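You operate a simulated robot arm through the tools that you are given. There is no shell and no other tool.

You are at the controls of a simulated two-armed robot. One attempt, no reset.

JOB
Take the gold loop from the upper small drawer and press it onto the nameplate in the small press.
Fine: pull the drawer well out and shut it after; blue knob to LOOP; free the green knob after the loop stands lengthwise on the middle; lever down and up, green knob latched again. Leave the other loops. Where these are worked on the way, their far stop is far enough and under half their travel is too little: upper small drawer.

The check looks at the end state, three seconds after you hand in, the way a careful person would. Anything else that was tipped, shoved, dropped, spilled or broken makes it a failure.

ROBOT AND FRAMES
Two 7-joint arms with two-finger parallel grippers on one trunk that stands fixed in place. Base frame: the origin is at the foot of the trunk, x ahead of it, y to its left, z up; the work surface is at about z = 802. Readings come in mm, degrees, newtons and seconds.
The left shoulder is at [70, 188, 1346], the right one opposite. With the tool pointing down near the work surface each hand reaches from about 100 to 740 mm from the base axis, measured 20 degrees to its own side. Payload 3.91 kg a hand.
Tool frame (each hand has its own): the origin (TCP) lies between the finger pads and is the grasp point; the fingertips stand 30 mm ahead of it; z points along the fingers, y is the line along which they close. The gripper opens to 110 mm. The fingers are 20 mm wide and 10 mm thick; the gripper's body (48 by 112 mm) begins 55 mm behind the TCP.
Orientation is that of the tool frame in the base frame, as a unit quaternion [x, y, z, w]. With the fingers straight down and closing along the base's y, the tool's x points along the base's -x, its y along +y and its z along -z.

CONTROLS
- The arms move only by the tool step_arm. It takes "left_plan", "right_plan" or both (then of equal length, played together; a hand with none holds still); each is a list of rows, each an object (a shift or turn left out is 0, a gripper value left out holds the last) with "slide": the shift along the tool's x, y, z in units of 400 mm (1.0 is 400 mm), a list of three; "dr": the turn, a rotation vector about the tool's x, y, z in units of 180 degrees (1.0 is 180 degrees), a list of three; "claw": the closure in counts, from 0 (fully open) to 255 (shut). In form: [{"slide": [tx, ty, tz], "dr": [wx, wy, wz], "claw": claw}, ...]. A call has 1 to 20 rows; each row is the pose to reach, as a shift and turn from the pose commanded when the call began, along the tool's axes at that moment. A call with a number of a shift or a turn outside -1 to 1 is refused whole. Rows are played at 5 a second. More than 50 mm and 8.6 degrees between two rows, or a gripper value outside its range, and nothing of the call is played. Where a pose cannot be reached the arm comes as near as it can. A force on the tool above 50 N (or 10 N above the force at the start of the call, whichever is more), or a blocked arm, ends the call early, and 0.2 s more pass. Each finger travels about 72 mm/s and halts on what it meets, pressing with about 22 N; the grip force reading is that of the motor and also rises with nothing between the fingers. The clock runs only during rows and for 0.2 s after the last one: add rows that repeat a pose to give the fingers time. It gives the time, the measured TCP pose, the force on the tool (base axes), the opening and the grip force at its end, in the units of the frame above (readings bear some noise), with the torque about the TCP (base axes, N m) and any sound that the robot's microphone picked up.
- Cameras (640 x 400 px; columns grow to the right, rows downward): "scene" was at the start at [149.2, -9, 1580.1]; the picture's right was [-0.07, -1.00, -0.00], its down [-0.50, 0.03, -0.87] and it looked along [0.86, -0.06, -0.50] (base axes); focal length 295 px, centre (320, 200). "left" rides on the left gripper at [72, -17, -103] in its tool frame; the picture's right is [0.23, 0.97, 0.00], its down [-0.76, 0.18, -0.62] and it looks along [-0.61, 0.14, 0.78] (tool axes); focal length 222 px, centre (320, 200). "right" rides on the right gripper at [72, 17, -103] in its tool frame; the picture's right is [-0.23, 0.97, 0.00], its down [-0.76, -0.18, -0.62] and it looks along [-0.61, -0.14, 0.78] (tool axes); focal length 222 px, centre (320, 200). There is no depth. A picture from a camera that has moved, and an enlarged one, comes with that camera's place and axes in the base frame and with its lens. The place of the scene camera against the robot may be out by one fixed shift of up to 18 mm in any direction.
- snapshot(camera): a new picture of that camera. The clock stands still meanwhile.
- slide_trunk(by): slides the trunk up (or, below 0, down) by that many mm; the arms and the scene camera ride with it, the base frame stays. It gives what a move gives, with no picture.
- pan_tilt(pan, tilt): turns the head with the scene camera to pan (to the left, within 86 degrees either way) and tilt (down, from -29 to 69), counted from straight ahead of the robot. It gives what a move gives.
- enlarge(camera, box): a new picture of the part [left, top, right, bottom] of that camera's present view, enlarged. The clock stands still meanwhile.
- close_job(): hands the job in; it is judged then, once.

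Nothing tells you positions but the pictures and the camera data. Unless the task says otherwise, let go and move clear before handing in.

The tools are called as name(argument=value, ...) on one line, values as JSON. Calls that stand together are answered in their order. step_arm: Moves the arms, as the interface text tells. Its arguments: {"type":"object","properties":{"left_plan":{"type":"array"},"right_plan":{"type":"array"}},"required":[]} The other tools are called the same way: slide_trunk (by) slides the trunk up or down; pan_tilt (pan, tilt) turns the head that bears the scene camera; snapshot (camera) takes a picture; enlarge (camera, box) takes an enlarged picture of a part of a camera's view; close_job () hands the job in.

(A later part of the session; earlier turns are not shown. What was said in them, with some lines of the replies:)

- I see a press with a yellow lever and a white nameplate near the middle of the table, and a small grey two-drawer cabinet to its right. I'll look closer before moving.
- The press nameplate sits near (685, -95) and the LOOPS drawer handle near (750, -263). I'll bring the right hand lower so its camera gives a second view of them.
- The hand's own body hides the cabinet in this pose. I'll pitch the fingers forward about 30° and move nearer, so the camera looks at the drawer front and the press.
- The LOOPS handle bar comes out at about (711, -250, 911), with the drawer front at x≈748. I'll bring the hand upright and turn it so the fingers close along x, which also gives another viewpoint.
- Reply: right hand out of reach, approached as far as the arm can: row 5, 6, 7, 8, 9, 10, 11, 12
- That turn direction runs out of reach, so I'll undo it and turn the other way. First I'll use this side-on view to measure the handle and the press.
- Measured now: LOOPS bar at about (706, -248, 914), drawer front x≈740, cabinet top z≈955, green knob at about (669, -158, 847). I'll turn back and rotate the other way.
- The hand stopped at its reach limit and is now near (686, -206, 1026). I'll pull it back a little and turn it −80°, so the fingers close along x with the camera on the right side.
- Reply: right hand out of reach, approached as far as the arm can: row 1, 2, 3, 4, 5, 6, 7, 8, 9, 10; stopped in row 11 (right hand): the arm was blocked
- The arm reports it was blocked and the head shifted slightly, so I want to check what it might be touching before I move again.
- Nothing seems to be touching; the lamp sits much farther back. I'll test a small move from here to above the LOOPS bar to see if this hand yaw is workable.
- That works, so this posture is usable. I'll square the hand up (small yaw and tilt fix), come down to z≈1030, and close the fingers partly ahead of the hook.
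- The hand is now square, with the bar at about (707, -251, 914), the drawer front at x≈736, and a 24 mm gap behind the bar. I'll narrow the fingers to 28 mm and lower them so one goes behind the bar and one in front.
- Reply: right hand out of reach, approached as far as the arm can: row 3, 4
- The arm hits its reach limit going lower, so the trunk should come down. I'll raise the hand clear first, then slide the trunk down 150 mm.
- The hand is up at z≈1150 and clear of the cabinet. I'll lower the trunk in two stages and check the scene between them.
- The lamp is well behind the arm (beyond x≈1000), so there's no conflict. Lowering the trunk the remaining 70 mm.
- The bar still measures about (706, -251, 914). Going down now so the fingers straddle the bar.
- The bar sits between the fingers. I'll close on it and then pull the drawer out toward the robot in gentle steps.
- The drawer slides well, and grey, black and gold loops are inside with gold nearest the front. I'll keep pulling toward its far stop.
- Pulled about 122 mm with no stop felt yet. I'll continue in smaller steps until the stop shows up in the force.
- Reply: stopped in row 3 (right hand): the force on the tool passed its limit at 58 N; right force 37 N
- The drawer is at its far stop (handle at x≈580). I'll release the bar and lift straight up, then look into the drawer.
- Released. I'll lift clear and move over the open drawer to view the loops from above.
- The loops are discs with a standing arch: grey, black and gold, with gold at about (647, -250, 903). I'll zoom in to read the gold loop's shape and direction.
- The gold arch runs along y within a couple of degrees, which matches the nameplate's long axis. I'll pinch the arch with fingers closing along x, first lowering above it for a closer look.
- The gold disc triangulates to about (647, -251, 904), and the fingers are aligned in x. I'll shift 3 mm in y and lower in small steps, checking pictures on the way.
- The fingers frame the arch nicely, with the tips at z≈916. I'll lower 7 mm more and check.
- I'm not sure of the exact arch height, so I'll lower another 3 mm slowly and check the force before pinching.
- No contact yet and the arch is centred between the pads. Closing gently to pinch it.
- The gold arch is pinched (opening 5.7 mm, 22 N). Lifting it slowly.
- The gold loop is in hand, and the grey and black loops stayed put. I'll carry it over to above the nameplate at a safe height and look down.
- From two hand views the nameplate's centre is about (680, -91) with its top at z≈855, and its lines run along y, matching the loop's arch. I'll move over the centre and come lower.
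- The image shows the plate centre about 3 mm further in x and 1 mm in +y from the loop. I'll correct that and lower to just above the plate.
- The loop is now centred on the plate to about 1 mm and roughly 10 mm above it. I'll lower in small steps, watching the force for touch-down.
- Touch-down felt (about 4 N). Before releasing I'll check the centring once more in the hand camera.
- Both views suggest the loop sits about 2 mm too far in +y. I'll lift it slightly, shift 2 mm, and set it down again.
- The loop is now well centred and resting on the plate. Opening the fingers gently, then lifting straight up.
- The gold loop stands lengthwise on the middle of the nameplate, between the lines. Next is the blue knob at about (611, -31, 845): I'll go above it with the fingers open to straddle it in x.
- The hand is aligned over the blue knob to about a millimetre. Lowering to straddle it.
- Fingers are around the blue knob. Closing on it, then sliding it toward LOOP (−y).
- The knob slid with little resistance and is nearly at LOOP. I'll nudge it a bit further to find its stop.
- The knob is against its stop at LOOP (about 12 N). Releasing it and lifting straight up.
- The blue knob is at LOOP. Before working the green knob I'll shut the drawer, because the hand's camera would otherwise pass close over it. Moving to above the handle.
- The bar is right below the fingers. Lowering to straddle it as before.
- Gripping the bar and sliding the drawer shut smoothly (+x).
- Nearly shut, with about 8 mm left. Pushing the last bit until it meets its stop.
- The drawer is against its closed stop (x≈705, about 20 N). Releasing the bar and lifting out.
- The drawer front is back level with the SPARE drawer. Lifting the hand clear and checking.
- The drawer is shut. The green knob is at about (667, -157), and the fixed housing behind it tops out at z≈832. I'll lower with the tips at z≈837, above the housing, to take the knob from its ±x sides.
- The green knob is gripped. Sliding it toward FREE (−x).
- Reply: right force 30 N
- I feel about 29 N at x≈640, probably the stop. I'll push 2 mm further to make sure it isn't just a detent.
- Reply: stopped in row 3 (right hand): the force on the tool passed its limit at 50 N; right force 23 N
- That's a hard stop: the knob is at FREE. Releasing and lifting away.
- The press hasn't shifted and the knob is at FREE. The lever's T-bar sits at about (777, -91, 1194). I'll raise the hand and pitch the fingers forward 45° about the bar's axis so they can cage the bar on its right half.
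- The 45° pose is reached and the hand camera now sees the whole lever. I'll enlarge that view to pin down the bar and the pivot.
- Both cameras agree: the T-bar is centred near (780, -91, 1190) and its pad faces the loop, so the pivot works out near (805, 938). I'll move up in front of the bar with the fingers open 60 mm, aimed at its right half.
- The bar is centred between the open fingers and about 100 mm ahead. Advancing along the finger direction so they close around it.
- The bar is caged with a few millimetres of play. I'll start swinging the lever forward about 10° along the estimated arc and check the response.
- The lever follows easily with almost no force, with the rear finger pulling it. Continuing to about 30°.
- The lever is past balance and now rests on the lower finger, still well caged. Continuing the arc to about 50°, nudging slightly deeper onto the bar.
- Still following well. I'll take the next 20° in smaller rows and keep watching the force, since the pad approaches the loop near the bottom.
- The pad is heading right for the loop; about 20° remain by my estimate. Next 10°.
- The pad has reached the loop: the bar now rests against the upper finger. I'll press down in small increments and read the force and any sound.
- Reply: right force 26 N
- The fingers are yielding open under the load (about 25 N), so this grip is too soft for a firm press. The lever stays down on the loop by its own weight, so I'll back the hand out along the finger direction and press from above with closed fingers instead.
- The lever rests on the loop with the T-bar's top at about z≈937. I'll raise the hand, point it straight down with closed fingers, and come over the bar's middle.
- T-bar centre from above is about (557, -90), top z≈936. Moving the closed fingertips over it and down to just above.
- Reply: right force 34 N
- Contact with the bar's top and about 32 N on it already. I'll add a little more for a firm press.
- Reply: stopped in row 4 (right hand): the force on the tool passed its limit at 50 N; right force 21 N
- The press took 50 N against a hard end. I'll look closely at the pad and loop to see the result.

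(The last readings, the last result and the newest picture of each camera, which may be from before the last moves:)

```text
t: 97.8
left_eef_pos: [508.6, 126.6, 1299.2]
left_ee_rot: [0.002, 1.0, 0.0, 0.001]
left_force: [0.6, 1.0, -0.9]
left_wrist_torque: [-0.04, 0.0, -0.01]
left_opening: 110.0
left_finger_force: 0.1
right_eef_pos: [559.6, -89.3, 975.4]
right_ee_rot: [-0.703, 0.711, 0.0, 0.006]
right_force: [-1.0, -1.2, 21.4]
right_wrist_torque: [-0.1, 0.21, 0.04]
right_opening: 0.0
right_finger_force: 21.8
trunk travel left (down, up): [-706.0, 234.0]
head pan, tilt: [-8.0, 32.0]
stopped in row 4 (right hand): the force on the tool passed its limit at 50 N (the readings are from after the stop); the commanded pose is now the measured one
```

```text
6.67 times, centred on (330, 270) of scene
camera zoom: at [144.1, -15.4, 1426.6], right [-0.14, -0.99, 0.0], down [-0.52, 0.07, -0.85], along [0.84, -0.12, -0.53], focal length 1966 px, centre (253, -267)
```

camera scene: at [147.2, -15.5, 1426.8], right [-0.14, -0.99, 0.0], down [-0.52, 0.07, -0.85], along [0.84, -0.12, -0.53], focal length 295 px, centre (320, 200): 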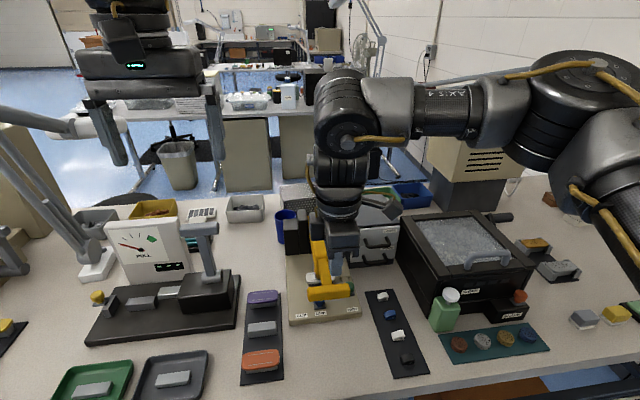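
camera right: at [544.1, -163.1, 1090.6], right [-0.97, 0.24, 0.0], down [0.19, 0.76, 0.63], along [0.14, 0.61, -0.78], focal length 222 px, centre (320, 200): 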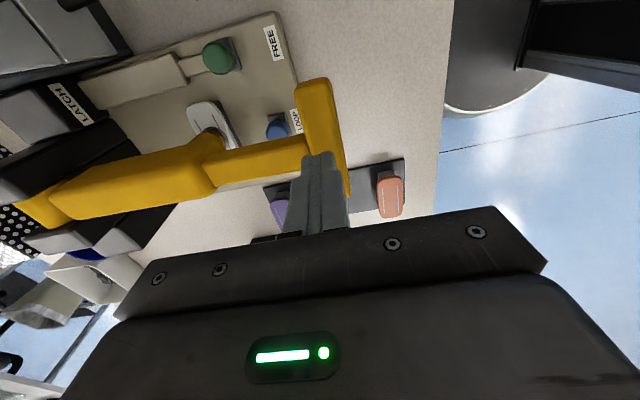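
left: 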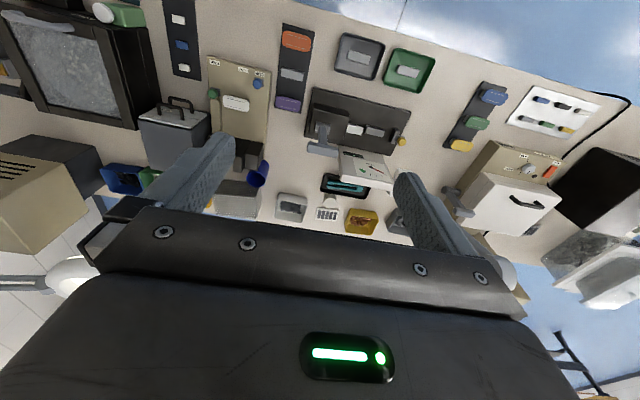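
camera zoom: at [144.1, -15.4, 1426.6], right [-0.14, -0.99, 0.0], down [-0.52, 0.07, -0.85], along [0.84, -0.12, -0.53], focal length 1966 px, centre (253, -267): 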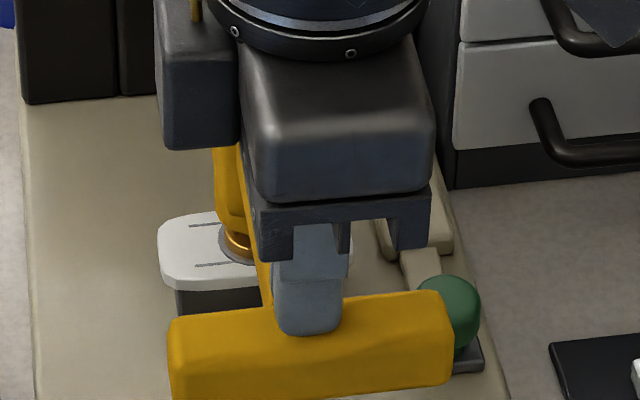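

A crimp ring now surrounds the loop's base, so the press took. Next is bringing the lever up: I'll lift off, tip the hand to 45° again, and line up to cage the bar's right half.

step_arm(right_plan=[{"slide": [0, 0, -0.05], "claw": 255}, {"slide": [0, 0, -0.11], "claw": 255}, {"slide": [0, 0, -0.1625], "claw": 200}, {"slide": [0.02, 0.045, -0.1625], "dr": [0.03, 0, 0], "claw": 160}, {"slide": [0.04, 0.09, -0.1625], "dr": [0.07, 0, 0], "claw": 116}, {"slide": [0.06, 0.135, -0.1625], "dr": [0.11, 0, 0], "claw": 116}, {"slide": [0.08, 0.18, -0.1625], "dr": [0.15, 0, 0], "claw": 116}, {"slide": [0.08, 0.18, -0.1625], "dr": [0.195, 0, 0], "claw": 116}, {"slide": [0.08, 0.18, -0.1625], "dr": [0.24, 0, 0], "claw": 116}, {"slide": [0.08, 0.18, -0.1625], "dr": [0.25, 0, 0], "claw": 116}, {"slide": [0.08, 0.18, -0.1625], "dr": [0.25, 0, 0], "claw": 116}])

snapshot(camera="right")

enlarge(camera="right", box=[200, 80, 440, 240])

snapshot(camera="scene")

```text
t: 100.2
left_eef_pos: [512.0, 126.3, 1298.1]
left_ee_rot: [0.002, 1.0, 0.0, -0.001]
left_force: [-1.4, 0.0, 0.2]
left_wrist_torque: [-0.03, 0.02, -0.06]
left_opening: 109.7
left_finger_force: 0.1
right_eef_pos: [488.5, -122.6, 1035.9]
right_ee_rot: [-0.648, 0.658, -0.27, 0.274]
right_force: [0.6, -0.4, -0.1]
right_wrist_torque: [-0.01, 0.01, -0.01]
right_opening: 60.0
right_finger_force: 0.0
trunk travel left (down, up): [-706.0, 234.0]
head pan, tilt: [-8.0, 32.0]
```

```text
taken
camera right: at [403.3, -194.5, 1097.6], right [-0.68, 0.24, -0.69], down [-0.31, 0.76, 0.57], along [0.66, 0.6, -0.45], focal length 222 px, centre (320, 200)
```

right: 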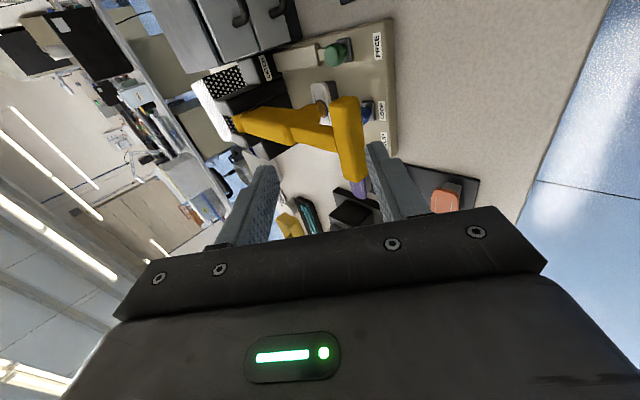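

```text
2.50 times, centred on (320, 160) of right
camera zoom: at [403.3, -194.5, 1097.6], right [-0.68, 0.24, -0.69], down [-0.31, 0.76, 0.57], along [0.66, 0.6, -0.45], focal length 555 px, centre (320, 300)
```

zoom: 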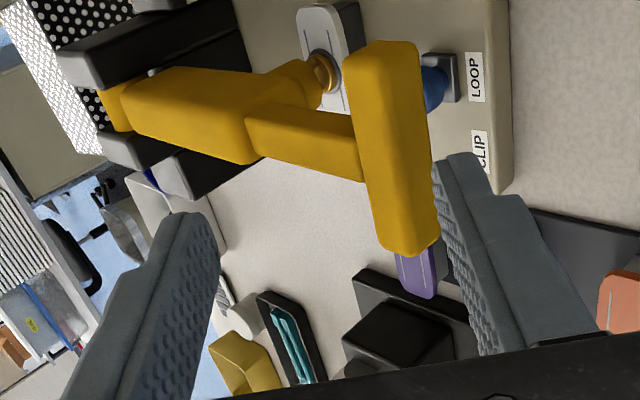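

```text
taken
camera scene: at [148.0, -15.6, 1426.7], right [-0.14, -0.99, 0.0], down [-0.53, 0.07, -0.85], along [0.84, -0.12, -0.53], focal length 295 px, centre (320, 200)
```

scene: 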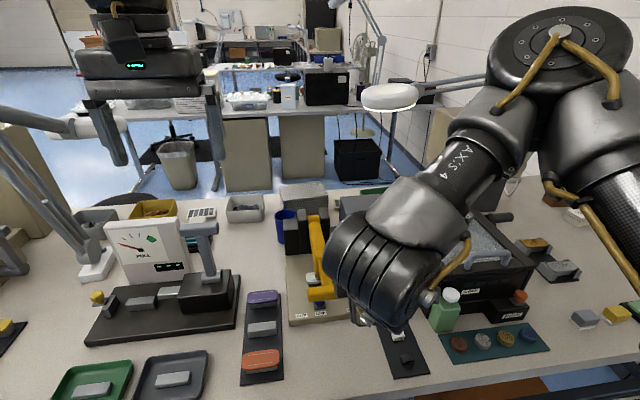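

The bar is at about (560, 931), so I need +23 mm across and then about 120 mm forward along the fingers. Doing that in two stages.

step_arm(right_plan=[{"slide": [0, 0.03, 0.0], "claw": 116}, {"slide": [0, 0.058, 0.0], "claw": 116}, {"slide": [0, 0.058, 0.06], "claw": 116}, {"slide": [0, 0.058, 0.12], "claw": 116}, {"slide": [0, 0.058, 0.18], "claw": 116}, {"slide": [0, 0.058, 0.18], "claw": 116}])

enlarge(camera="right", box=[220, 80, 440, 240])

```text
t: 101.6
left_eef_pos: [511.1, 127.7, 1298.5]
left_ee_rot: [0.003, 1.0, 0.001, 0.0]
left_force: [-0.5, 0.0, -0.1]
left_wrist_torque: [-0.02, -0.01, 0.0]
left_opening: 109.6
left_finger_force: 0.0
right_eef_pos: [524.1, -119.9, 967.7]
right_ee_rot: [-0.649, 0.657, -0.272, 0.272]
right_force: [0.1, -0.2, -0.2]
right_wrist_torque: [0.0, 0.0, 0.02]
right_opening: 60.0
right_finger_force: 0.1
trunk travel left (down, up): [-706.0, 234.0]
head pan, tilt: [-8.0, 32.0]
```

```text
2.50 times, centred on (330, 160) of right
camera zoom: at [438.4, -192.7, 1029.4], right [-0.68, 0.24, -0.69], down [-0.31, 0.76, 0.57], along [0.66, 0.6, -0.45], focal length 555 px, centre (295, 300)
```

zoom: 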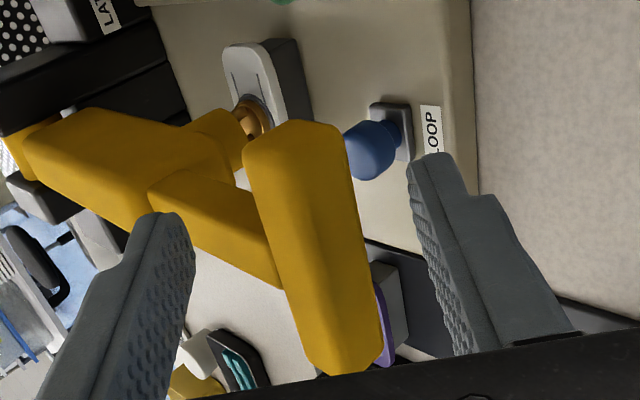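

step_arm(right_plan=[{"slide": [0.004, 0, 0.04], "claw": 116}, {"slide": [0.004, 0, 0.08], "claw": 116}, {"slide": [0.004, 0, 0.115], "claw": 116}, {"slide": [0.004, 0, 0.115], "claw": 135}, {"slide": [0.004, 0, 0.115], "claw": 162}, {"slide": [0.004, 0, 0.115], "claw": 162}])

enlarge(camera="right", box=[220, 80, 440, 240])

enlarge(camera="scene", box=[260, 180, 380, 330])

```text
t: 103.0
left_eef_pos: [510.9, 127.3, 1297.4]
left_ee_rot: [0.002, 1.0, 0.0, -0.001]
left_force: [-0.2, 0.8, 1.2]
left_wrist_torque: [-0.01, -0.01, -0.04]
left_opening: 109.8
left_finger_force: 0.1
right_eef_pos: [556.4, -121.7, 936.0]
right_ee_rot: [-0.648, 0.657, -0.27, 0.273]
right_force: [-0.4, 0.5, -0.1]
right_wrist_torque: [0.0, 0.02, 0.04]
right_opening: 40.2
right_finger_force: 0.1
trunk travel left (down, up): [-706.0, 234.0]
head pan, tilt: [-8.0, 32.0]
```

```text
2.50 times, centred on (330, 160) of right
camera zoom: at [470.8, -194.2, 997.4], right [-0.68, 0.24, -0.69], down [-0.31, 0.76, 0.57], along [0.66, 0.6, -0.45], focal length 555 px, centre (295, 300)
```

zoom: 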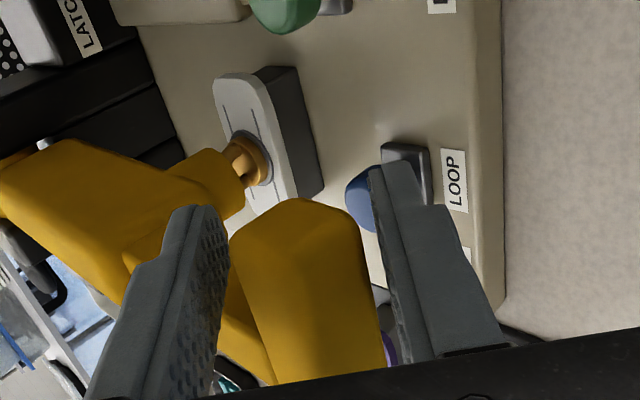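

```text
2.67 times, centred on (320, 255) of scene
camera zoom: at [147.8, -15.3, 1426.7], right [-0.14, -0.99, 0.0], down [-0.53, 0.07, -0.85], along [0.84, -0.12, -0.53], focal length 786 px, centre (320, 53)
```

zoom: 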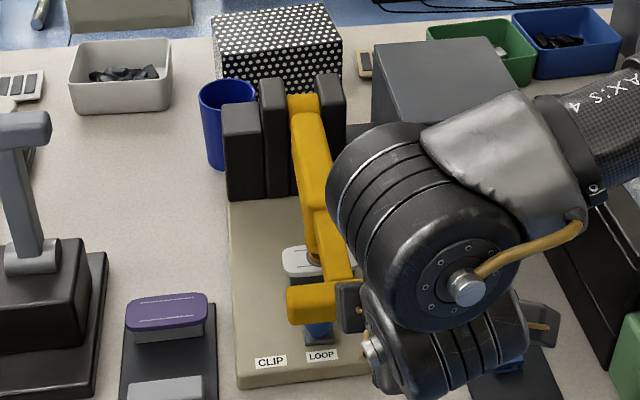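

The bar is caged again. Now lifting the lever back along the same arc I recorded on the way down.

step_arm(right_plan=[{"slide": [-0.0003, -0.0223, -0.0165], "claw": 162}, {"slide": [-0.0006, -0.0448, -0.0338], "claw": 162}, {"slide": [-0.0012, -0.0825, -0.0685], "claw": 162}, {"slide": [-0.0018, -0.1253, -0.098], "claw": 162}, {"slide": [-0.0025, -0.1705, -0.1268], "claw": 162}, {"slide": [-0.0032, -0.2203, -0.1513], "claw": 162}, {"slide": [-0.0032, -0.2203, -0.1513], "claw": 162}])

enlarge(camera="right", box=[220, 80, 440, 240])

enlarge(camera="scene", box=[260, 180, 380, 330])

```text
t: 104.6
left_eef_pos: [511.0, 126.1, 1297.3]
left_ee_rot: [0.001, 1.0, 0.0, -0.002]
left_force: [-0.2, 0.2, 0.5]
left_wrist_torque: [-0.01, 0.01, 0.02]
left_opening: 109.9
left_finger_force: 0.1
right_eef_pos: [573.8, -122.1, 1043.7]
right_ee_rot: [-0.648, 0.657, -0.271, 0.273]
right_force: [-2.2, -0.1, -1.2]
right_wrist_torque: [0.03, 0.03, 0.05]
right_opening: 41.3
right_finger_force: 0.9
trunk travel left (down, up): [-706.0, 234.0]
head pan, tilt: [-8.0, 32.0]
```

```text
2.50 times, centred on (330, 160) of right
camera zoom: at [490.0, -195.1, 1103.8], right [-0.68, 0.24, -0.69], down [-0.31, 0.76, 0.57], along [0.66, 0.6, -0.45], focal length 555 px, centre (295, 300)
```

zoom: 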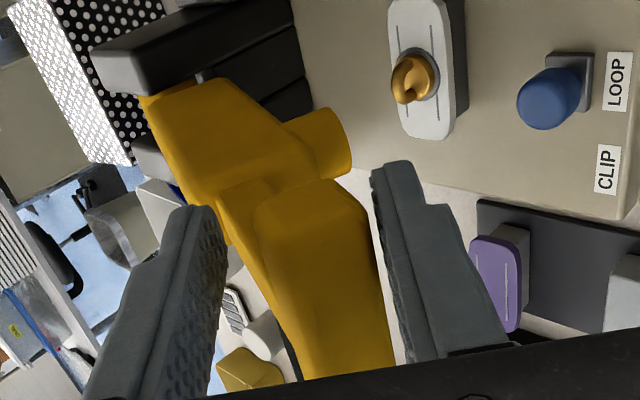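

```text
2.67 times, centred on (320, 255) of scene
camera zoom: at [147.5, -15.3, 1426.8], right [-0.14, -0.99, 0.0], down [-0.52, 0.07, -0.85], along [0.84, -0.12, -0.53], focal length 786 px, centre (320, 53)
```

zoom: 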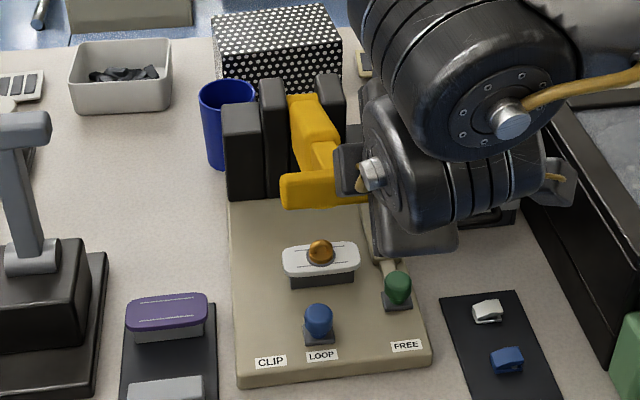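

The lever is rising and the loop stays fixed on the plate with its crimp ring. Continuing up the arc.

step_arm(right_plan=[{"slide": [-0.0007, -0.0495, -0.021], "claw": 162}, {"slide": [-0.0015, -0.1018, -0.0355], "claw": 162}, {"slide": [-0.0023, -0.1568, -0.0483], "claw": 162}, {"slide": [-0.0031, -0.2135, -0.0545], "claw": 162}, {"slide": [-0.0039, -0.269, -0.0558], "claw": 162}, {"slide": [-0.0047, -0.326, -0.053], "claw": 162}, {"slide": [-0.0047, -0.326, -0.053], "claw": 162}])

enlarge(camera="right", box=[220, 80, 440, 240])

```text
t: 106.2
left_eef_pos: [511.1, 126.6, 1297.8]
left_ee_rot: [0.002, 1.0, 0.001, -0.001]
left_force: [0.7, -0.6, -1.2]
left_wrist_torque: [0.02, 0.01, 0.0]
left_opening: 109.9
left_finger_force: 0.1
right_eef_pos: [651.3, -121.9, 1149.8]
right_ee_rot: [-0.648, 0.657, -0.27, 0.273]
right_force: [-0.4, 0.2, -1.5]
right_wrist_torque: [0.02, -0.01, 0.05]
right_opening: 40.7
right_finger_force: 0.1
trunk travel left (down, up): [-706.0, 234.0]
head pan, tilt: [-8.0, 32.0]
```

```text
2.50 times, centred on (330, 160) of right
camera zoom: at [566.9, -195.2, 1211.5], right [-0.68, 0.24, -0.69], down [-0.31, 0.76, 0.57], along [0.66, 0.6, -0.45], focal length 555 px, centre (295, 300)
```

zoom: 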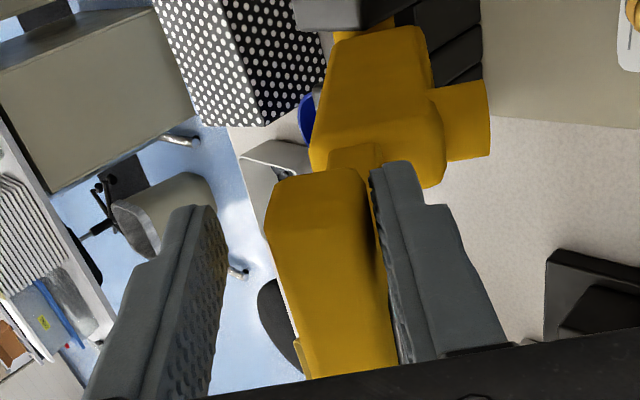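

step_arm(right_plan=[{"slide": [-0.0008, -0.0545, 0.0118], "claw": 162}, {"slide": [-0.0015, -0.1065, 0.0295], "claw": 162}, {"slide": [-0.0023, -0.157, 0.051], "claw": 162}, {"slide": [-0.003, -0.2063, 0.077], "claw": 162}, {"slide": [-0.0037, -0.2535, 0.1063], "claw": 162}, {"slide": [-0.004, -0.2756, 0.123], "claw": 162}, {"slide": [-0.0043, -0.2978, 0.1398], "claw": 162}, {"slide": [-0.0043, -0.2978, 0.1398], "claw": 162}])

enlarge(camera="right", box=[220, 80, 440, 240])

enlarge(camera="scene", box=[260, 100, 380, 310])

```text
t: 108.0
left_eef_pos: [511.9, 127.6, 1297.5]
left_ee_rot: [0.001, 1.0, 0.001, -0.001]
left_force: [-0.4, -0.4, -1.3]
left_wrist_torque: [0.02, 0.0, -0.02]
left_opening: 110.2
left_finger_force: 0.1
right_eef_pos: [775.1, -122.6, 1195.2]
right_ee_rot: [-0.648, 0.657, -0.271, 0.273]
right_force: [-1.7, 0.4, -1.5]
right_wrist_torque: [-0.01, -0.03, 0.01]
right_opening: 40.9
right_finger_force: 1.1
trunk travel left (down, up): [-706.0, 234.0]
head pan, tilt: [-8.0, 32.0]
```

```text
2.50 times, centred on (330, 160) of right
camera zoom: at [690.2, -194.9, 1256.5], right [-0.68, 0.24, -0.69], down [-0.31, 0.76, 0.57], along [0.66, 0.6, -0.45], focal length 555 px, centre (295, 300)
```

zoom: 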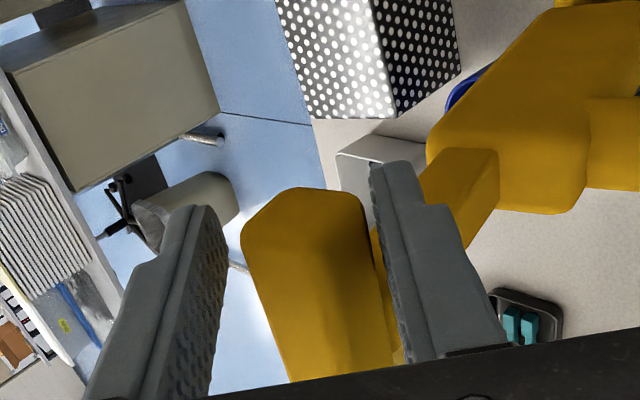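

```text
1.90 times, centred on (320, 205) of scene
camera zoom: at [147.8, -15.3, 1426.7], right [-0.14, -0.99, 0.0], down [-0.53, 0.07, -0.85], along [0.84, -0.12, -0.53], focal length 562 px, centre (320, 190)
```

zoom: 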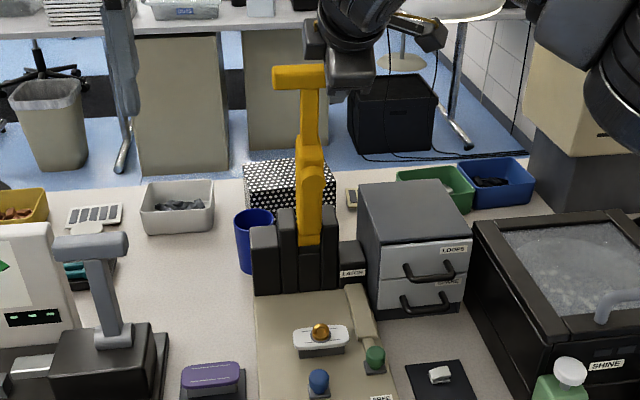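

Nearly upright. Pushing gently further back until the lever meets its rest stop.

step_arm(right_plan=[{"slide": [0, -0.006, 0.006], "claw": 162}, {"slide": [0, -0.012, 0.012], "claw": 162}, {"slide": [0, -0.018, 0.018], "claw": 162}, {"slide": [0, -0.018, 0.018], "claw": 162}])

enlarge(camera="right", box=[220, 100, 440, 240])

```text
t: 109.0
left_eef_pos: [508.1, 127.2, 1298.4]
left_ee_rot: [0.003, 1.0, 0.001, 0.001]
left_force: [-0.4, 0.2, -0.1]
left_wrist_torque: [0.0, 0.0, 0.01]
left_opening: 110.0
left_finger_force: 0.1
right_eef_pos: [782.1, -122.4, 1195.2]
right_ee_rot: [-0.648, 0.657, -0.272, 0.273]
right_force: [-19.5, 0.8, -8.0]
right_wrist_torque: [-0.23, 0.3, 0.08]
right_opening: 49.8
right_finger_force: 9.5
trunk travel left (down, up): [-706.0, 234.0]
head pan, tilt: [-8.0, 32.0]
```

```text
2.86 times, centred on (330, 170) of right
camera zoom: at [697.2, -195.3, 1256.9], right [-0.68, 0.24, -0.69], down [-0.31, 0.76, 0.57], along [0.66, 0.6, -0.45], focal length 635 px, centre (291, 286)
```

zoom: 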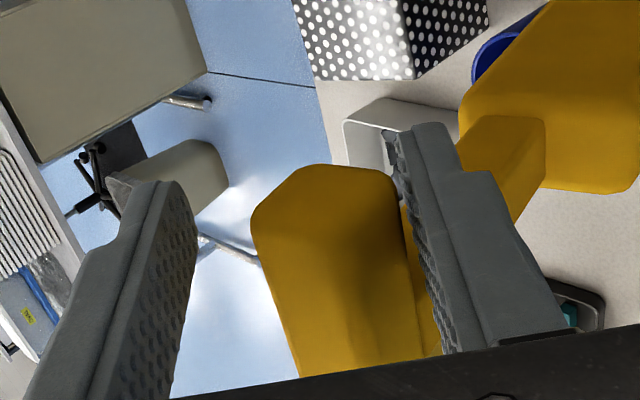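

The lever is against its rest stop (about 20 N). Opening the fingers and backing straight out along the finger direction.

step_arm(right_plan=[{"slide": [0, 0, 0], "claw": 110}, {"slide": [0, 0.008, 0], "claw": 110}, {"slide": [0, 0.014, 0], "claw": 110}, {"slide": [0, 0.014, 0], "claw": 110}, {"slide": [0, 0.014, -0.05], "claw": 110}, {"slide": [0, 0.014, -0.1], "claw": 110}, {"slide": [0, 0.014, -0.17], "claw": 110}, {"slide": [0, 0.014, -0.25], "claw": 110}, {"slide": [0, 0.014, -0.25], "claw": 110}])

snapshot(camera="right")

snapshot(camera="scene")

enlarge(camera="scene", box=[260, 120, 400, 325])

```text
t: 111.0
left_eef_pos: [512.9, 126.5, 1296.8]
left_ee_rot: [0.002, 1.0, 0.001, -0.001]
left_force: [-0.3, 0.5, -0.1]
left_wrist_torque: [0.02, 0.01, 0.02]
left_opening: 110.0
left_finger_force: 0.0
right_eef_pos: [711.8, -121.9, 1259.9]
right_ee_rot: [-0.649, 0.657, -0.27, 0.273]
right_force: [1.2, 0.7, -0.5]
right_wrist_torque: [0.01, -0.03, 0.03]
right_opening: 62.4
right_finger_force: 0.2
trunk travel left (down, up): [-706.0, 234.0]
head pan, tilt: [-8.0, 32.0]
```

```text
taken
camera right: at [626.5, -194.3, 1321.8], right [-0.69, 0.24, -0.69], down [-0.31, 0.76, 0.57], along [0.66, 0.6, -0.45], focal length 222 px, centre (320, 200)
```

right: 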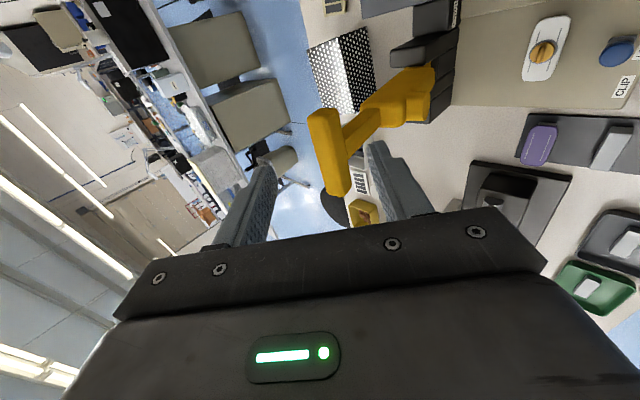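

```text
taken
camera scene: at [149.2, -15.3, 1426.6], right [-0.14, -0.99, 0.0], down [-0.53, 0.07, -0.85], along [0.84, -0.12, -0.53], focal length 295 px, centre (320, 200)
```

scene: 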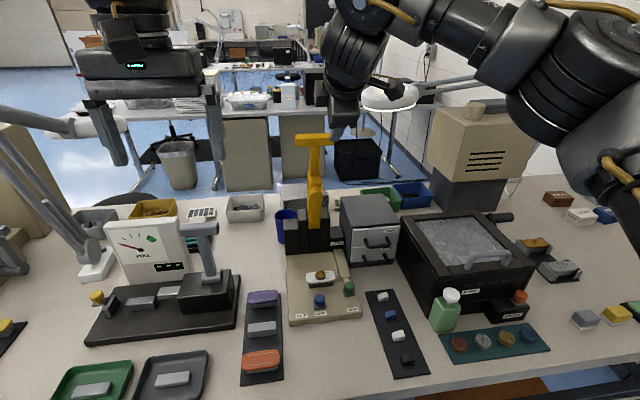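

```text
1.95 times, centred on (330, 222) of scene
camera zoom: at [149.2, -15.3, 1426.6], right [-0.14, -0.99, 0.0], down [-0.53, 0.07, -0.85], along [0.84, -0.12, -0.53], focal length 575 px, centre (300, 156)
```

zoom: 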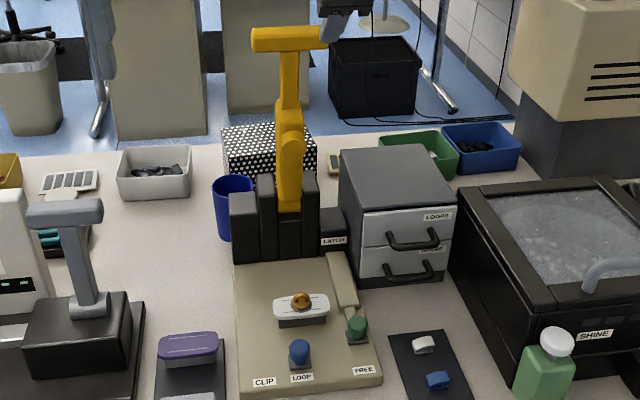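

The lever stands at its original upright position. Last press step: latch the green knob again. I'll back away from the lever, turn the hand upright, and go above the knob.

step_arm(right_plan=[{"slide": [0.0233, 0.088, 0], "claw": 139}, {"slide": [0.0467, 0.176, 0], "claw": 139}, {"slide": [0.07, 0.264, 0], "claw": 139}, {"slide": [0.0933, 0.3525, 0], "claw": 139}, {"slide": [0.0933, 0.3525, 0], "dr": [-0.042, 0, 0], "claw": 139}, {"slide": [0.0933, 0.3525, 0], "dr": [-0.084, 0, 0], "claw": 139}, {"slide": [0.0933, 0.3525, 0], "dr": [-0.126, 0, 0], "claw": 139}, {"slide": [0.0933, 0.3525, 0], "dr": [-0.168, 0, 0], "claw": 139}, {"slide": [0.0933, 0.3525, 0], "dr": [-0.21, 0, 0], "claw": 139}, {"slide": [0.0933, 0.3525, 0], "dr": [-0.25, 0, 0], "claw": 139}, {"slide": [0.0933, 0.3525, 0], "dr": [-0.25, 0, 0], "claw": 139}])

snapshot(camera="right")

```text
t: 113.4
left_eef_pos: [511.3, 126.7, 1297.5]
left_ee_rot: [0.003, 1.0, 0.001, 0.0]
left_force: [-0.2, -0.5, 0.4]
left_wrist_torque: [0.0, 0.06, -0.03]
left_opening: 110.0
left_finger_force: 0.1
right_eef_pos: [610.7, -158.3, 1160.3]
right_ee_rot: [-0.704, 0.71, 0.002, 0.004]
right_force: [0.2, 0.0, 0.0]
right_wrist_torque: [0.01, -0.02, -0.04]
right_opening: 50.0
right_finger_force: 0.0
trunk travel left (down, up): [-706.0, 234.0]
head pan, tilt: [-8.0, 32.0]
```

```text
taken
camera right: at [593.3, -232.1, 1264.1], right [-0.97, 0.24, 0.0], down [0.18, 0.75, 0.63], along [0.15, 0.61, -0.78], focal length 222 px, centre (320, 200)
```

right: 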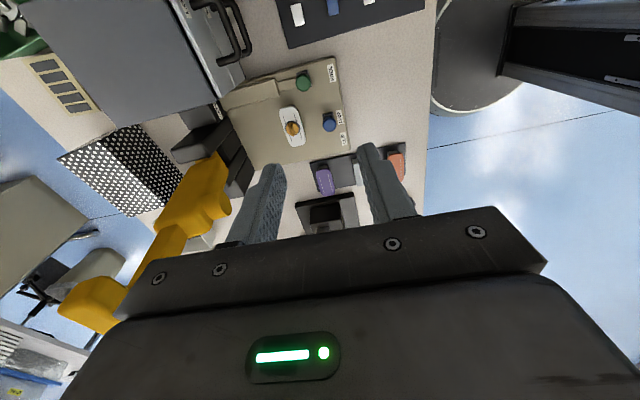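

step_arm(right_plan=[{"slide": [0, -0.02, 0.08], "claw": 139}, {"slide": [0, -0.035, 0.17], "claw": 139}, {"slide": [0, -0.05, 0.26], "claw": 139}, {"slide": [0, -0.065, 0.34], "claw": 139}, {"slide": [0, -0.07, 0.4125], "claw": 139}, {"slide": [0, -0.07, 0.4125], "claw": 139}])

enlarge(camera="right", box=[240, 40, 400, 160])

enlarge(camera="scene", box=[280, 220, 420, 325])

```text
t: 114.8
left_eef_pos: [511.2, 127.1, 1298.1]
left_ee_rot: [0.002, 1.0, 0.001, 0.0]
left_force: [0.5, 0.0, -0.3]
left_wrist_torque: [0.0, -0.05, -0.01]
left_opening: 110.0
left_finger_force: 0.0
right_eef_pos: [639.5, -156.7, 995.0]
right_ee_rot: [-0.703, 0.711, 0.002, 0.005]
right_force: [-0.7, 0.3, 0.1]
right_wrist_torque: [-0.03, -0.01, -0.02]
right_opening: 50.2
right_finger_force: 0.0
trunk travel left (down, up): [-706.0, 234.0]
head pan, tilt: [-8.0, 32.0]
```

```text
3.33 times, centred on (320, 100) of right
camera zoom: at [621.6, -229.9, 1099.4], right [-0.97, 0.24, 0.0], down [0.18, 0.75, 0.63], along [0.15, 0.61, -0.78], focal length 740 px, centre (320, 533)
```

zoom: 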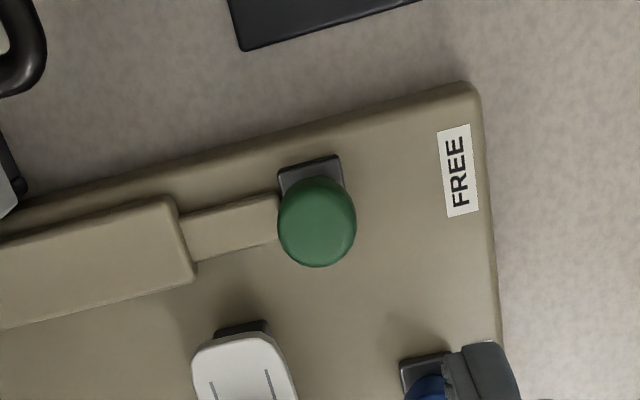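

```text
3.81 times, centred on (350, 272) of scene
camera zoom: at [147.0, -14.9, 1426.9], right [-0.14, -0.99, 0.0], down [-0.52, 0.07, -0.85], along [0.84, -0.12, -0.53], focal length 1123 px, centre (206, -76)
```

zoom: 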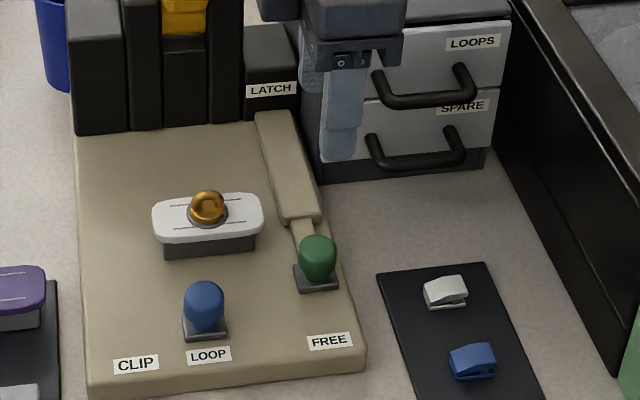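

The knob is right below. Lowering, gripping it, and sliding it back toward LATCH (+x).

step_arm(right_plan=[{"slide": [0.002, -0.002, 0.08], "claw": 139}, {"slide": [0.002, -0.002, 0.16], "claw": 139}, {"slide": [0.002, -0.002, 0.24], "claw": 139}, {"slide": [0.002, -0.002, 0.29], "claw": 139}, {"slide": [0.002, -0.002, 0.32], "claw": 139}, {"slide": [0.002, -0.002, 0.32], "claw": 139}])

enlarge(camera="right", box=[220, 50, 420, 210])

```text
t: 116.2
left_eef_pos: [510.8, 126.9, 1297.1]
left_ee_rot: [0.002, 1.0, 0.001, -0.001]
left_force: [-0.2, -0.2, 0.0]
left_wrist_torque: [0.01, -0.02, 0.02]
left_opening: 109.8
left_finger_force: 0.0
right_eef_pos: [640.1, -156.5, 869.6]
right_ee_rot: [-0.704, 0.711, 0.001, 0.004]
right_force: [0.2, 0.5, 0.0]
right_wrist_torque: [0.01, -0.04, -0.01]
right_opening: 49.8
right_finger_force: 0.0
trunk travel left (down, up): [-706.0, 234.0]
head pan, tilt: [-8.0, 32.0]
```

```text
2.50 times, centred on (320, 130) of right
camera zoom: at [623.2, -228.6, 971.5], right [-0.97, 0.24, 0.0], down [0.18, 0.75, 0.63], along [0.15, 0.61, -0.78], focal length 555 px, centre (320, 375)
```

zoom: 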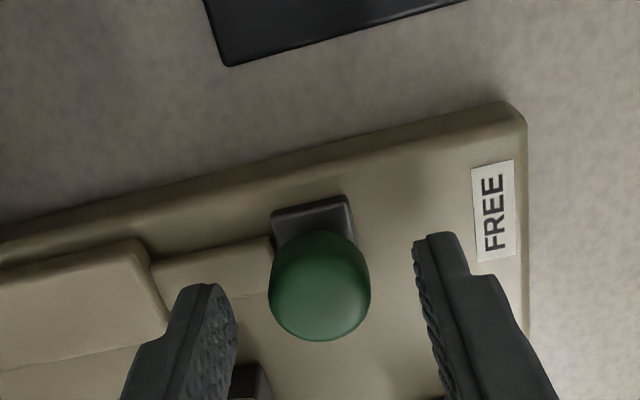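

step_arm(right_plan=[{"claw": 180}, {"claw": 200}, {"claw": 215}, {"claw": 215}, {"claw": 215}])

step_arm(right_plan=[{"slide": [0, -0.015, 0], "claw": 215}, {"slide": [0, -0.03, 0], "claw": 215}, {"slide": [0, -0.045, 0], "claw": 215}, {"slide": [0, -0.06, 0], "claw": 215}, {"slide": [0, -0.07, 0], "claw": 215}, {"slide": [0, -0.075, 0], "claw": 215}, {"slide": [0, -0.075, 0], "claw": 215}])

enlarge(camera="right", box=[220, 50, 420, 210])

```text
t: 117.4
left_eef_pos: [511.4, 127.3, 1296.5]
left_ee_rot: [0.001, 1.0, 0.001, -0.001]
left_force: [-0.8, 0.3, 0.3]
left_wrist_torque: [0.03, -0.01, 0.01]
left_opening: 110.0
left_finger_force: 0.1
right_eef_pos: [641.0, -155.5, 868.2]
right_ee_rot: [-0.703, 0.711, 0.001, 0.005]
right_force: [-1.7, 0.9, -1.7]
right_wrist_torque: [-0.06, 0.05, -0.04]
right_opening: 25.4
right_finger_force: 44.9
trunk travel left (down, up): [-706.0, 234.0]
head pan, tilt: [-8.0, 32.0]
```

```text
t: 119.0
left_eef_pos: [509.2, 128.0, 1298.0]
left_ee_rot: [0.002, 1.0, 0.001, -0.001]
left_force: [-0.4, 0.2, -0.4]
left_wrist_torque: [-0.04, -0.02, -0.01]
left_opening: 109.8
left_finger_force: 0.2
right_eef_pos: [668.2, -154.6, 867.2]
right_ee_rot: [-0.704, 0.71, 0.003, 0.002]
right_force: [-18.4, 5.7, -8.5]
right_wrist_torque: [0.48, 0.64, -0.04]
right_opening: 25.3
right_finger_force: 45.0
trunk travel left (down, up): [-706.0, 234.0]
head pan, tilt: [-8.0, 32.0]
```

```text
2.50 times, centred on (320, 130) of right
camera zoom: at [651.3, -228.8, 971.5], right [-0.97, 0.24, 0.0], down [0.18, 0.75, 0.63], along [0.15, 0.61, -0.78], focal length 555 px, centre (320, 375)
```

zoom: 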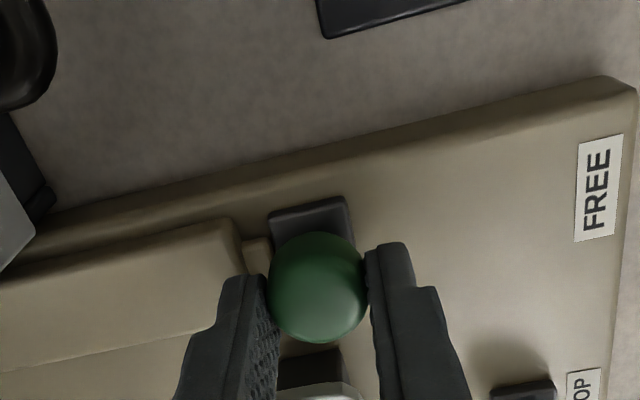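

The knob is back at its LATCH stop (x≈668, about 18 N). Releasing and lifting away.

step_arm(right_plan=[{"slide": [0, 0.003, 0], "claw": 185}, {"slide": [0, 0.005, 0], "claw": 150}, {"slide": [0, 0.005, 0], "claw": 139}, {"slide": [0, 0.005, 0], "claw": 139}, {"slide": [0, 0.005, -0.05], "claw": 139}, {"slide": [0, 0.005, -0.13], "claw": 139}, {"slide": [0, 0.005, -0.23], "claw": 139}, {"slide": [0, 0.005, -0.33], "claw": 139}, {"slide": [0, 0.005, -0.33], "claw": 139}])

snapshot(camera="right")

enlarge(camera="right", box=[240, 40, 400, 180])

enlarge(camera="scene", box=[280, 220, 420, 325])

```text
t: 121.0
left_eef_pos: [512.2, 127.2, 1296.9]
left_ee_rot: [0.002, 1.0, 0.001, -0.001]
left_force: [-0.1, -0.2, 0.7]
left_wrist_torque: [0.03, -0.03, 0.0]
left_opening: 109.8
left_finger_force: 0.1
right_eef_pos: [669.5, -157.3, 1001.3]
right_ee_rot: [-0.703, 0.711, 0.003, 0.004]
right_force: [0.3, 0.1, -0.1]
right_wrist_torque: [0.0, 0.02, -0.01]
right_opening: 50.1
right_finger_force: 0.1
trunk travel left (down, up): [-706.0, 234.0]
head pan, tilt: [-8.0, 32.0]
```

```text
taken
camera right: at [652.0, -230.6, 1104.5], right [-0.97, 0.24, 0.0], down [0.18, 0.75, 0.63], along [0.15, 0.61, -0.78], focal length 222 px, centre (320, 200)
```

right: 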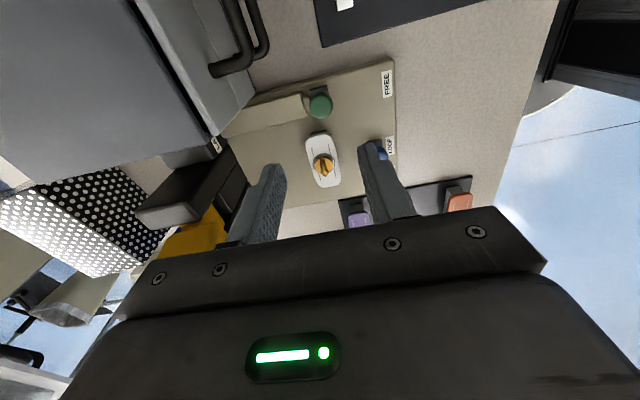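

```text
2.86 times, centred on (320, 110) of right
camera zoom: at [652.0, -230.6, 1104.5], right [-0.97, 0.24, 0.0], down [0.18, 0.75, 0.63], along [0.15, 0.61, -0.78], focal length 635 px, centre (320, 457)
```

zoom: 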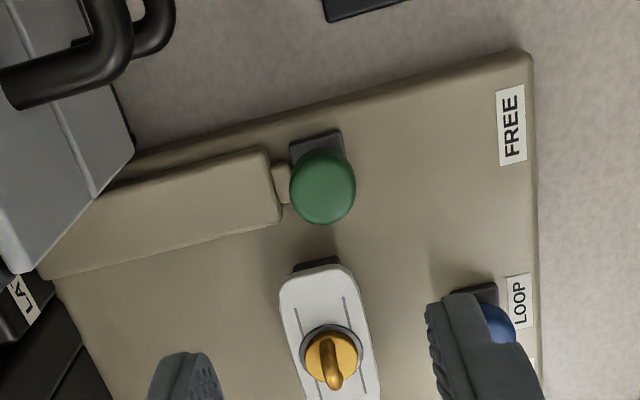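

```text
3.81 times, centred on (350, 272) of scene
camera zoom: at [148.3, -15.7, 1426.7], right [-0.14, -0.99, 0.0], down [-0.53, 0.07, -0.85], along [0.84, -0.12, -0.53], focal length 1123 px, centre (206, -76)
```

zoom: 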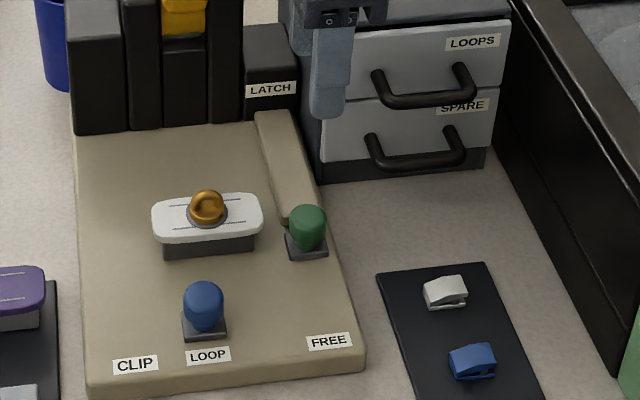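

Green knob latched, blue at LOOP, loop crimped on the plate, lever up, drawer shut. I'll move the hand well clear and check the whole table.

step_arm(right_plan=[{"slide": [0, 0, -0.09]}, {"slide": [0, 0.03, -0.18]}, {"slide": [0.05, 0.1, -0.25]}, {"slide": [0.11, 0.18, -0.3]}, {"slide": [0.18, 0.26, -0.34]}, {"slide": [0.25, 0.33, -0.36]}, {"slide": [0.25, 0.33, -0.36]}])

snapshot(camera="scene")

enlarge(camera="scene", box=[270, 120, 470, 330])

snapshot(camera="right")

```text
t: 122.6
left_eef_pos: [511.9, 129.3, 1296.9]
left_ee_rot: [0.002, 1.0, 0.0, -0.001]
left_force: [0.4, 1.0, -0.7]
left_wrist_torque: [-0.04, 0.0, -0.03]
left_opening: 110.1
left_finger_force: 0.1
right_eef_pos: [535.2, -257.7, 1142.9]
right_ee_rot: [-0.704, 0.711, 0.002, 0.004]
right_force: [0.3, -0.3, 0.2]
right_wrist_torque: [-0.02, 0.01, 0.0]
right_opening: 50.3
right_finger_force: 0.1
trunk travel left (down, up): [-706.0, 234.0]
head pan, tilt: [-8.0, 32.0]
```

```text
taken
camera scene: at [148.5, -14.0, 1426.7], right [-0.14, -0.99, 0.0], down [-0.53, 0.07, -0.85], along [0.84, -0.12, -0.53], focal length 295 px, centre (320, 200)
```

scene: 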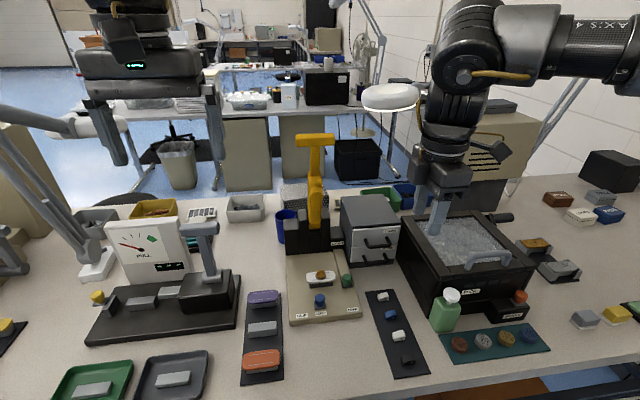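

```text
1.90 times, centred on (370, 225) of scene
camera zoom: at [148.5, -14.0, 1426.7], right [-0.14, -0.99, 0.0], down [-0.53, 0.07, -0.85], along [0.84, -0.12, -0.53], focal length 562 px, centre (225, 152)
```

zoom: 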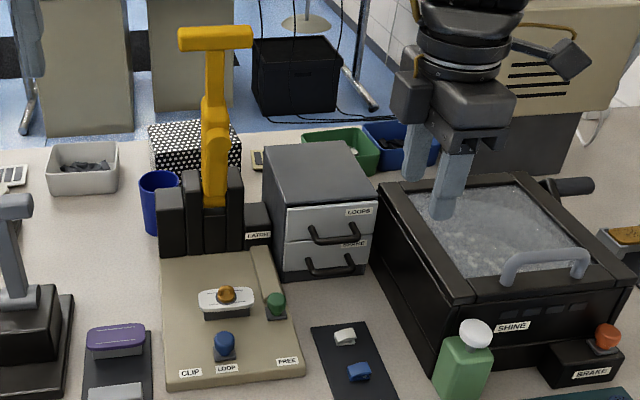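

```text
taken
camera right: at [517.6, -330.5, 1246.1], right [-0.97, 0.24, 0.0], down [0.18, 0.76, 0.63], along [0.15, 0.61, -0.78], focal length 222 px, centre (320, 200)
```

right: 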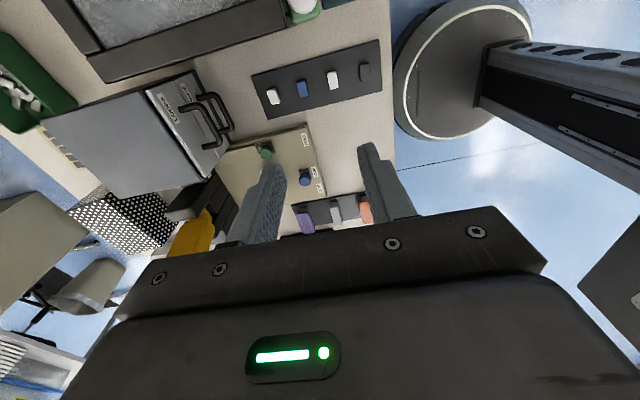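

enlarge(camera="right", box=[130, 60, 290, 180])

enlarge(camera="scene", box=[335, 190, 415, 275])

enlarge(camera="scene", box=[280, 250, 370, 330])

```text
3.33 times, centred on (210, 120) of right
camera zoom: at [517.6, -330.5, 1246.1], right [-0.97, 0.24, 0.0], down [0.18, 0.76, 0.63], along [0.15, 0.61, -0.78], focal length 740 px, centre (687, 467)
```

zoom: 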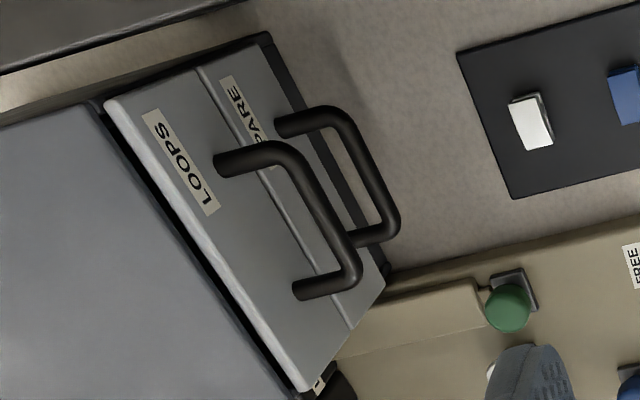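

```text
4.71 times, centred on (375, 232) of scene
camera zoom: at [148.5, -14.0, 1426.7], right [-0.14, -0.99, 0.0], down [-0.53, 0.07, -0.85], along [0.84, -0.12, -0.53], focal length 1388 px, centre (61, 47)
```

zoom: 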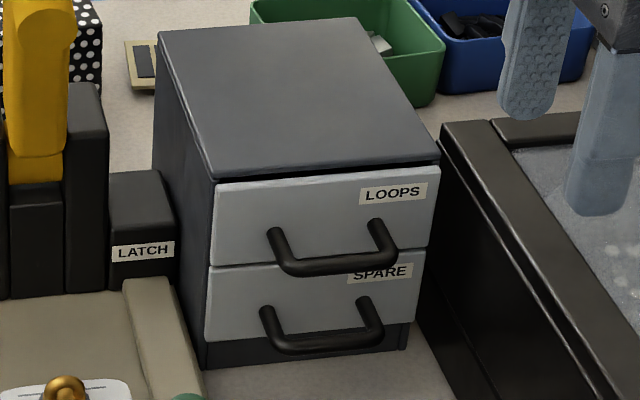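

```text
5.00 times, centred on (325, 290) of scene
camera zoom: at [148.5, -14.0, 1426.7], right [-0.14, -0.99, 0.0], down [-0.53, 0.07, -0.85], along [0.84, -0.12, -0.53], focal length 1474 px, centre (295, -250)
```

zoom: 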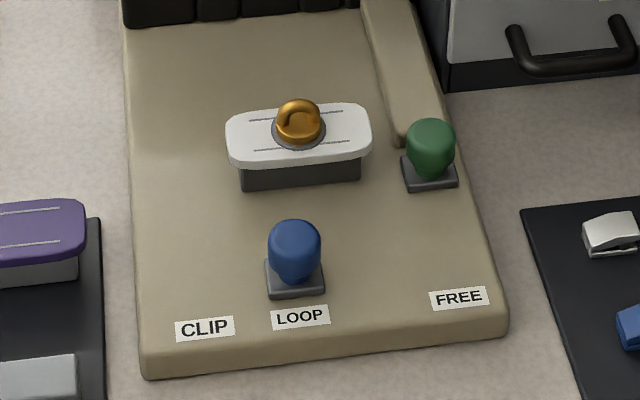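

Everything in the press area looks right. One quick look to the right side to make sure nothing there was disturbed by the arm.

pan_tilt(pan=-40, tilt=30)

snapshot(camera="scene")

pan_tilt(pan=-4, tilt=30)

snapshot(camera="scene")

```text
t: 123.5
left_eef_pos: [510.4, 126.8, 1297.0]
left_ee_rot: [0.002, 1.0, 0.001, 0.0]
left_force: [-0.3, -0.4, -0.1]
left_wrist_torque: [0.01, 0.0, 0.0]
left_opening: 110.0
left_finger_force: 0.1
right_eef_pos: [534.5, -257.9, 1142.9]
right_ee_rot: [-0.704, 0.71, 0.001, 0.004]
right_force: [-0.3, 0.3, 0.2]
right_wrist_torque: [-0.03, -0.01, 0.0]
right_opening: 50.3
right_finger_force: 0.1
trunk travel left (down, up): [-706.0, 234.0]
head pan, tilt: [-40.0, 30.0]
```

```text
taken
camera scene: at [128.1, -61.2, 1429.9], right [-0.64, -0.77, 0.0], down [-0.38, 0.32, -0.87], along [0.66, -0.56, -0.5], focal length 295 px, centre (320, 200)
```

scene: 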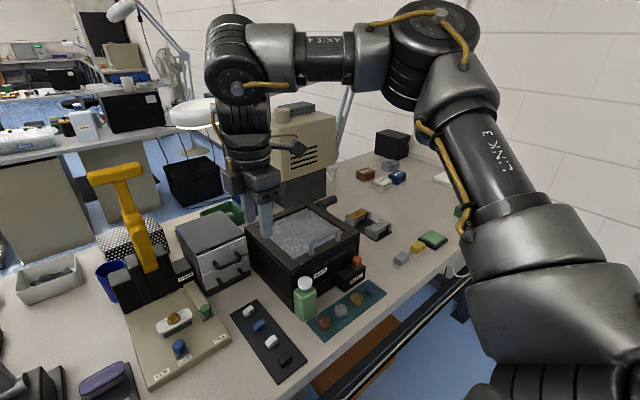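

```text
t: 124.6
left_eef_pos: [511.6, 126.7, 1297.9]
left_ee_rot: [0.003, 1.0, 0.001, -0.001]
left_force: [-0.6, -0.2, 0.2]
left_wrist_torque: [0.01, 0.02, -0.02]
left_opening: 109.9
left_finger_force: 0.0
right_eef_pos: [534.7, -258.1, 1141.5]
right_ee_rot: [-0.703, 0.711, 0.001, 0.004]
right_force: [-0.4, 0.4, 0.6]
right_wrist_torque: [0.02, -0.03, -0.02]
right_opening: 49.8
right_finger_force: 0.1
trunk travel left (down, up): [-706.0, 234.0]
head pan, tilt: [-4.0, 30.0]
```

```text
taken
camera scene: at [149.1, -9.3, 1429.9], right [-0.07, -1.0, 0.0], down [-0.5, 0.04, -0.87], along [0.86, -0.06, -0.5], focal length 295 px, centre (320, 200)
```

scene: 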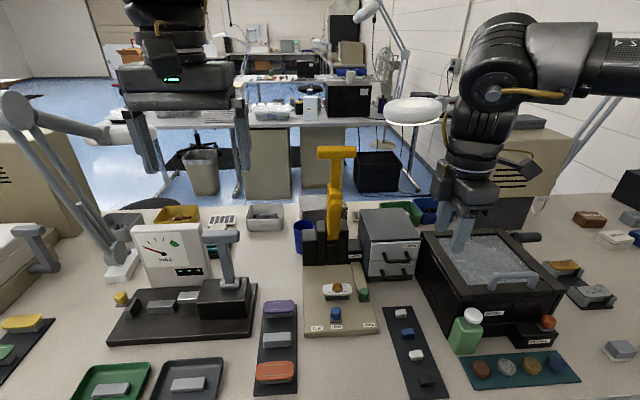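

Everything checks out. The gold loop is pressed lengthwise on the middle of the nameplate. The LOOPS drawer is shut with the grey and black loops left inside. The blue knob is at LOOP, the lever is upright and the green knob is latched. Nothing else looks disturbed and both hands are empty and clear, so I'm handing in.

close_job()

```text
The job is handed in.
```

I pressed the gold loop onto the nameplate and handed the job in. I haven't seen the check's result.

- **Loop:** it stands lengthwise on the middle of the nameplate, and a grey ring appeared around its base after pressing, which I take to be the crimp.
- **Press:** I pushed the lever down until the hand's 50 N force limit stopped me, then raised it back to its rest stop.
- **Knobs:** blue is at LOOP. I freed green only after the loop was in place, and it's now back at LATCH.
- **Drawer:** I pulled it out to its far stop, then shut it again flush with the SPARE drawer. The grey and black loops are still inside.

Early on, one move of the right arm ended with a "blocked" report. It didn't seem to be touching anything, and my last look over the table showed nothing else moved or tipped. Both hands are empty and clear.
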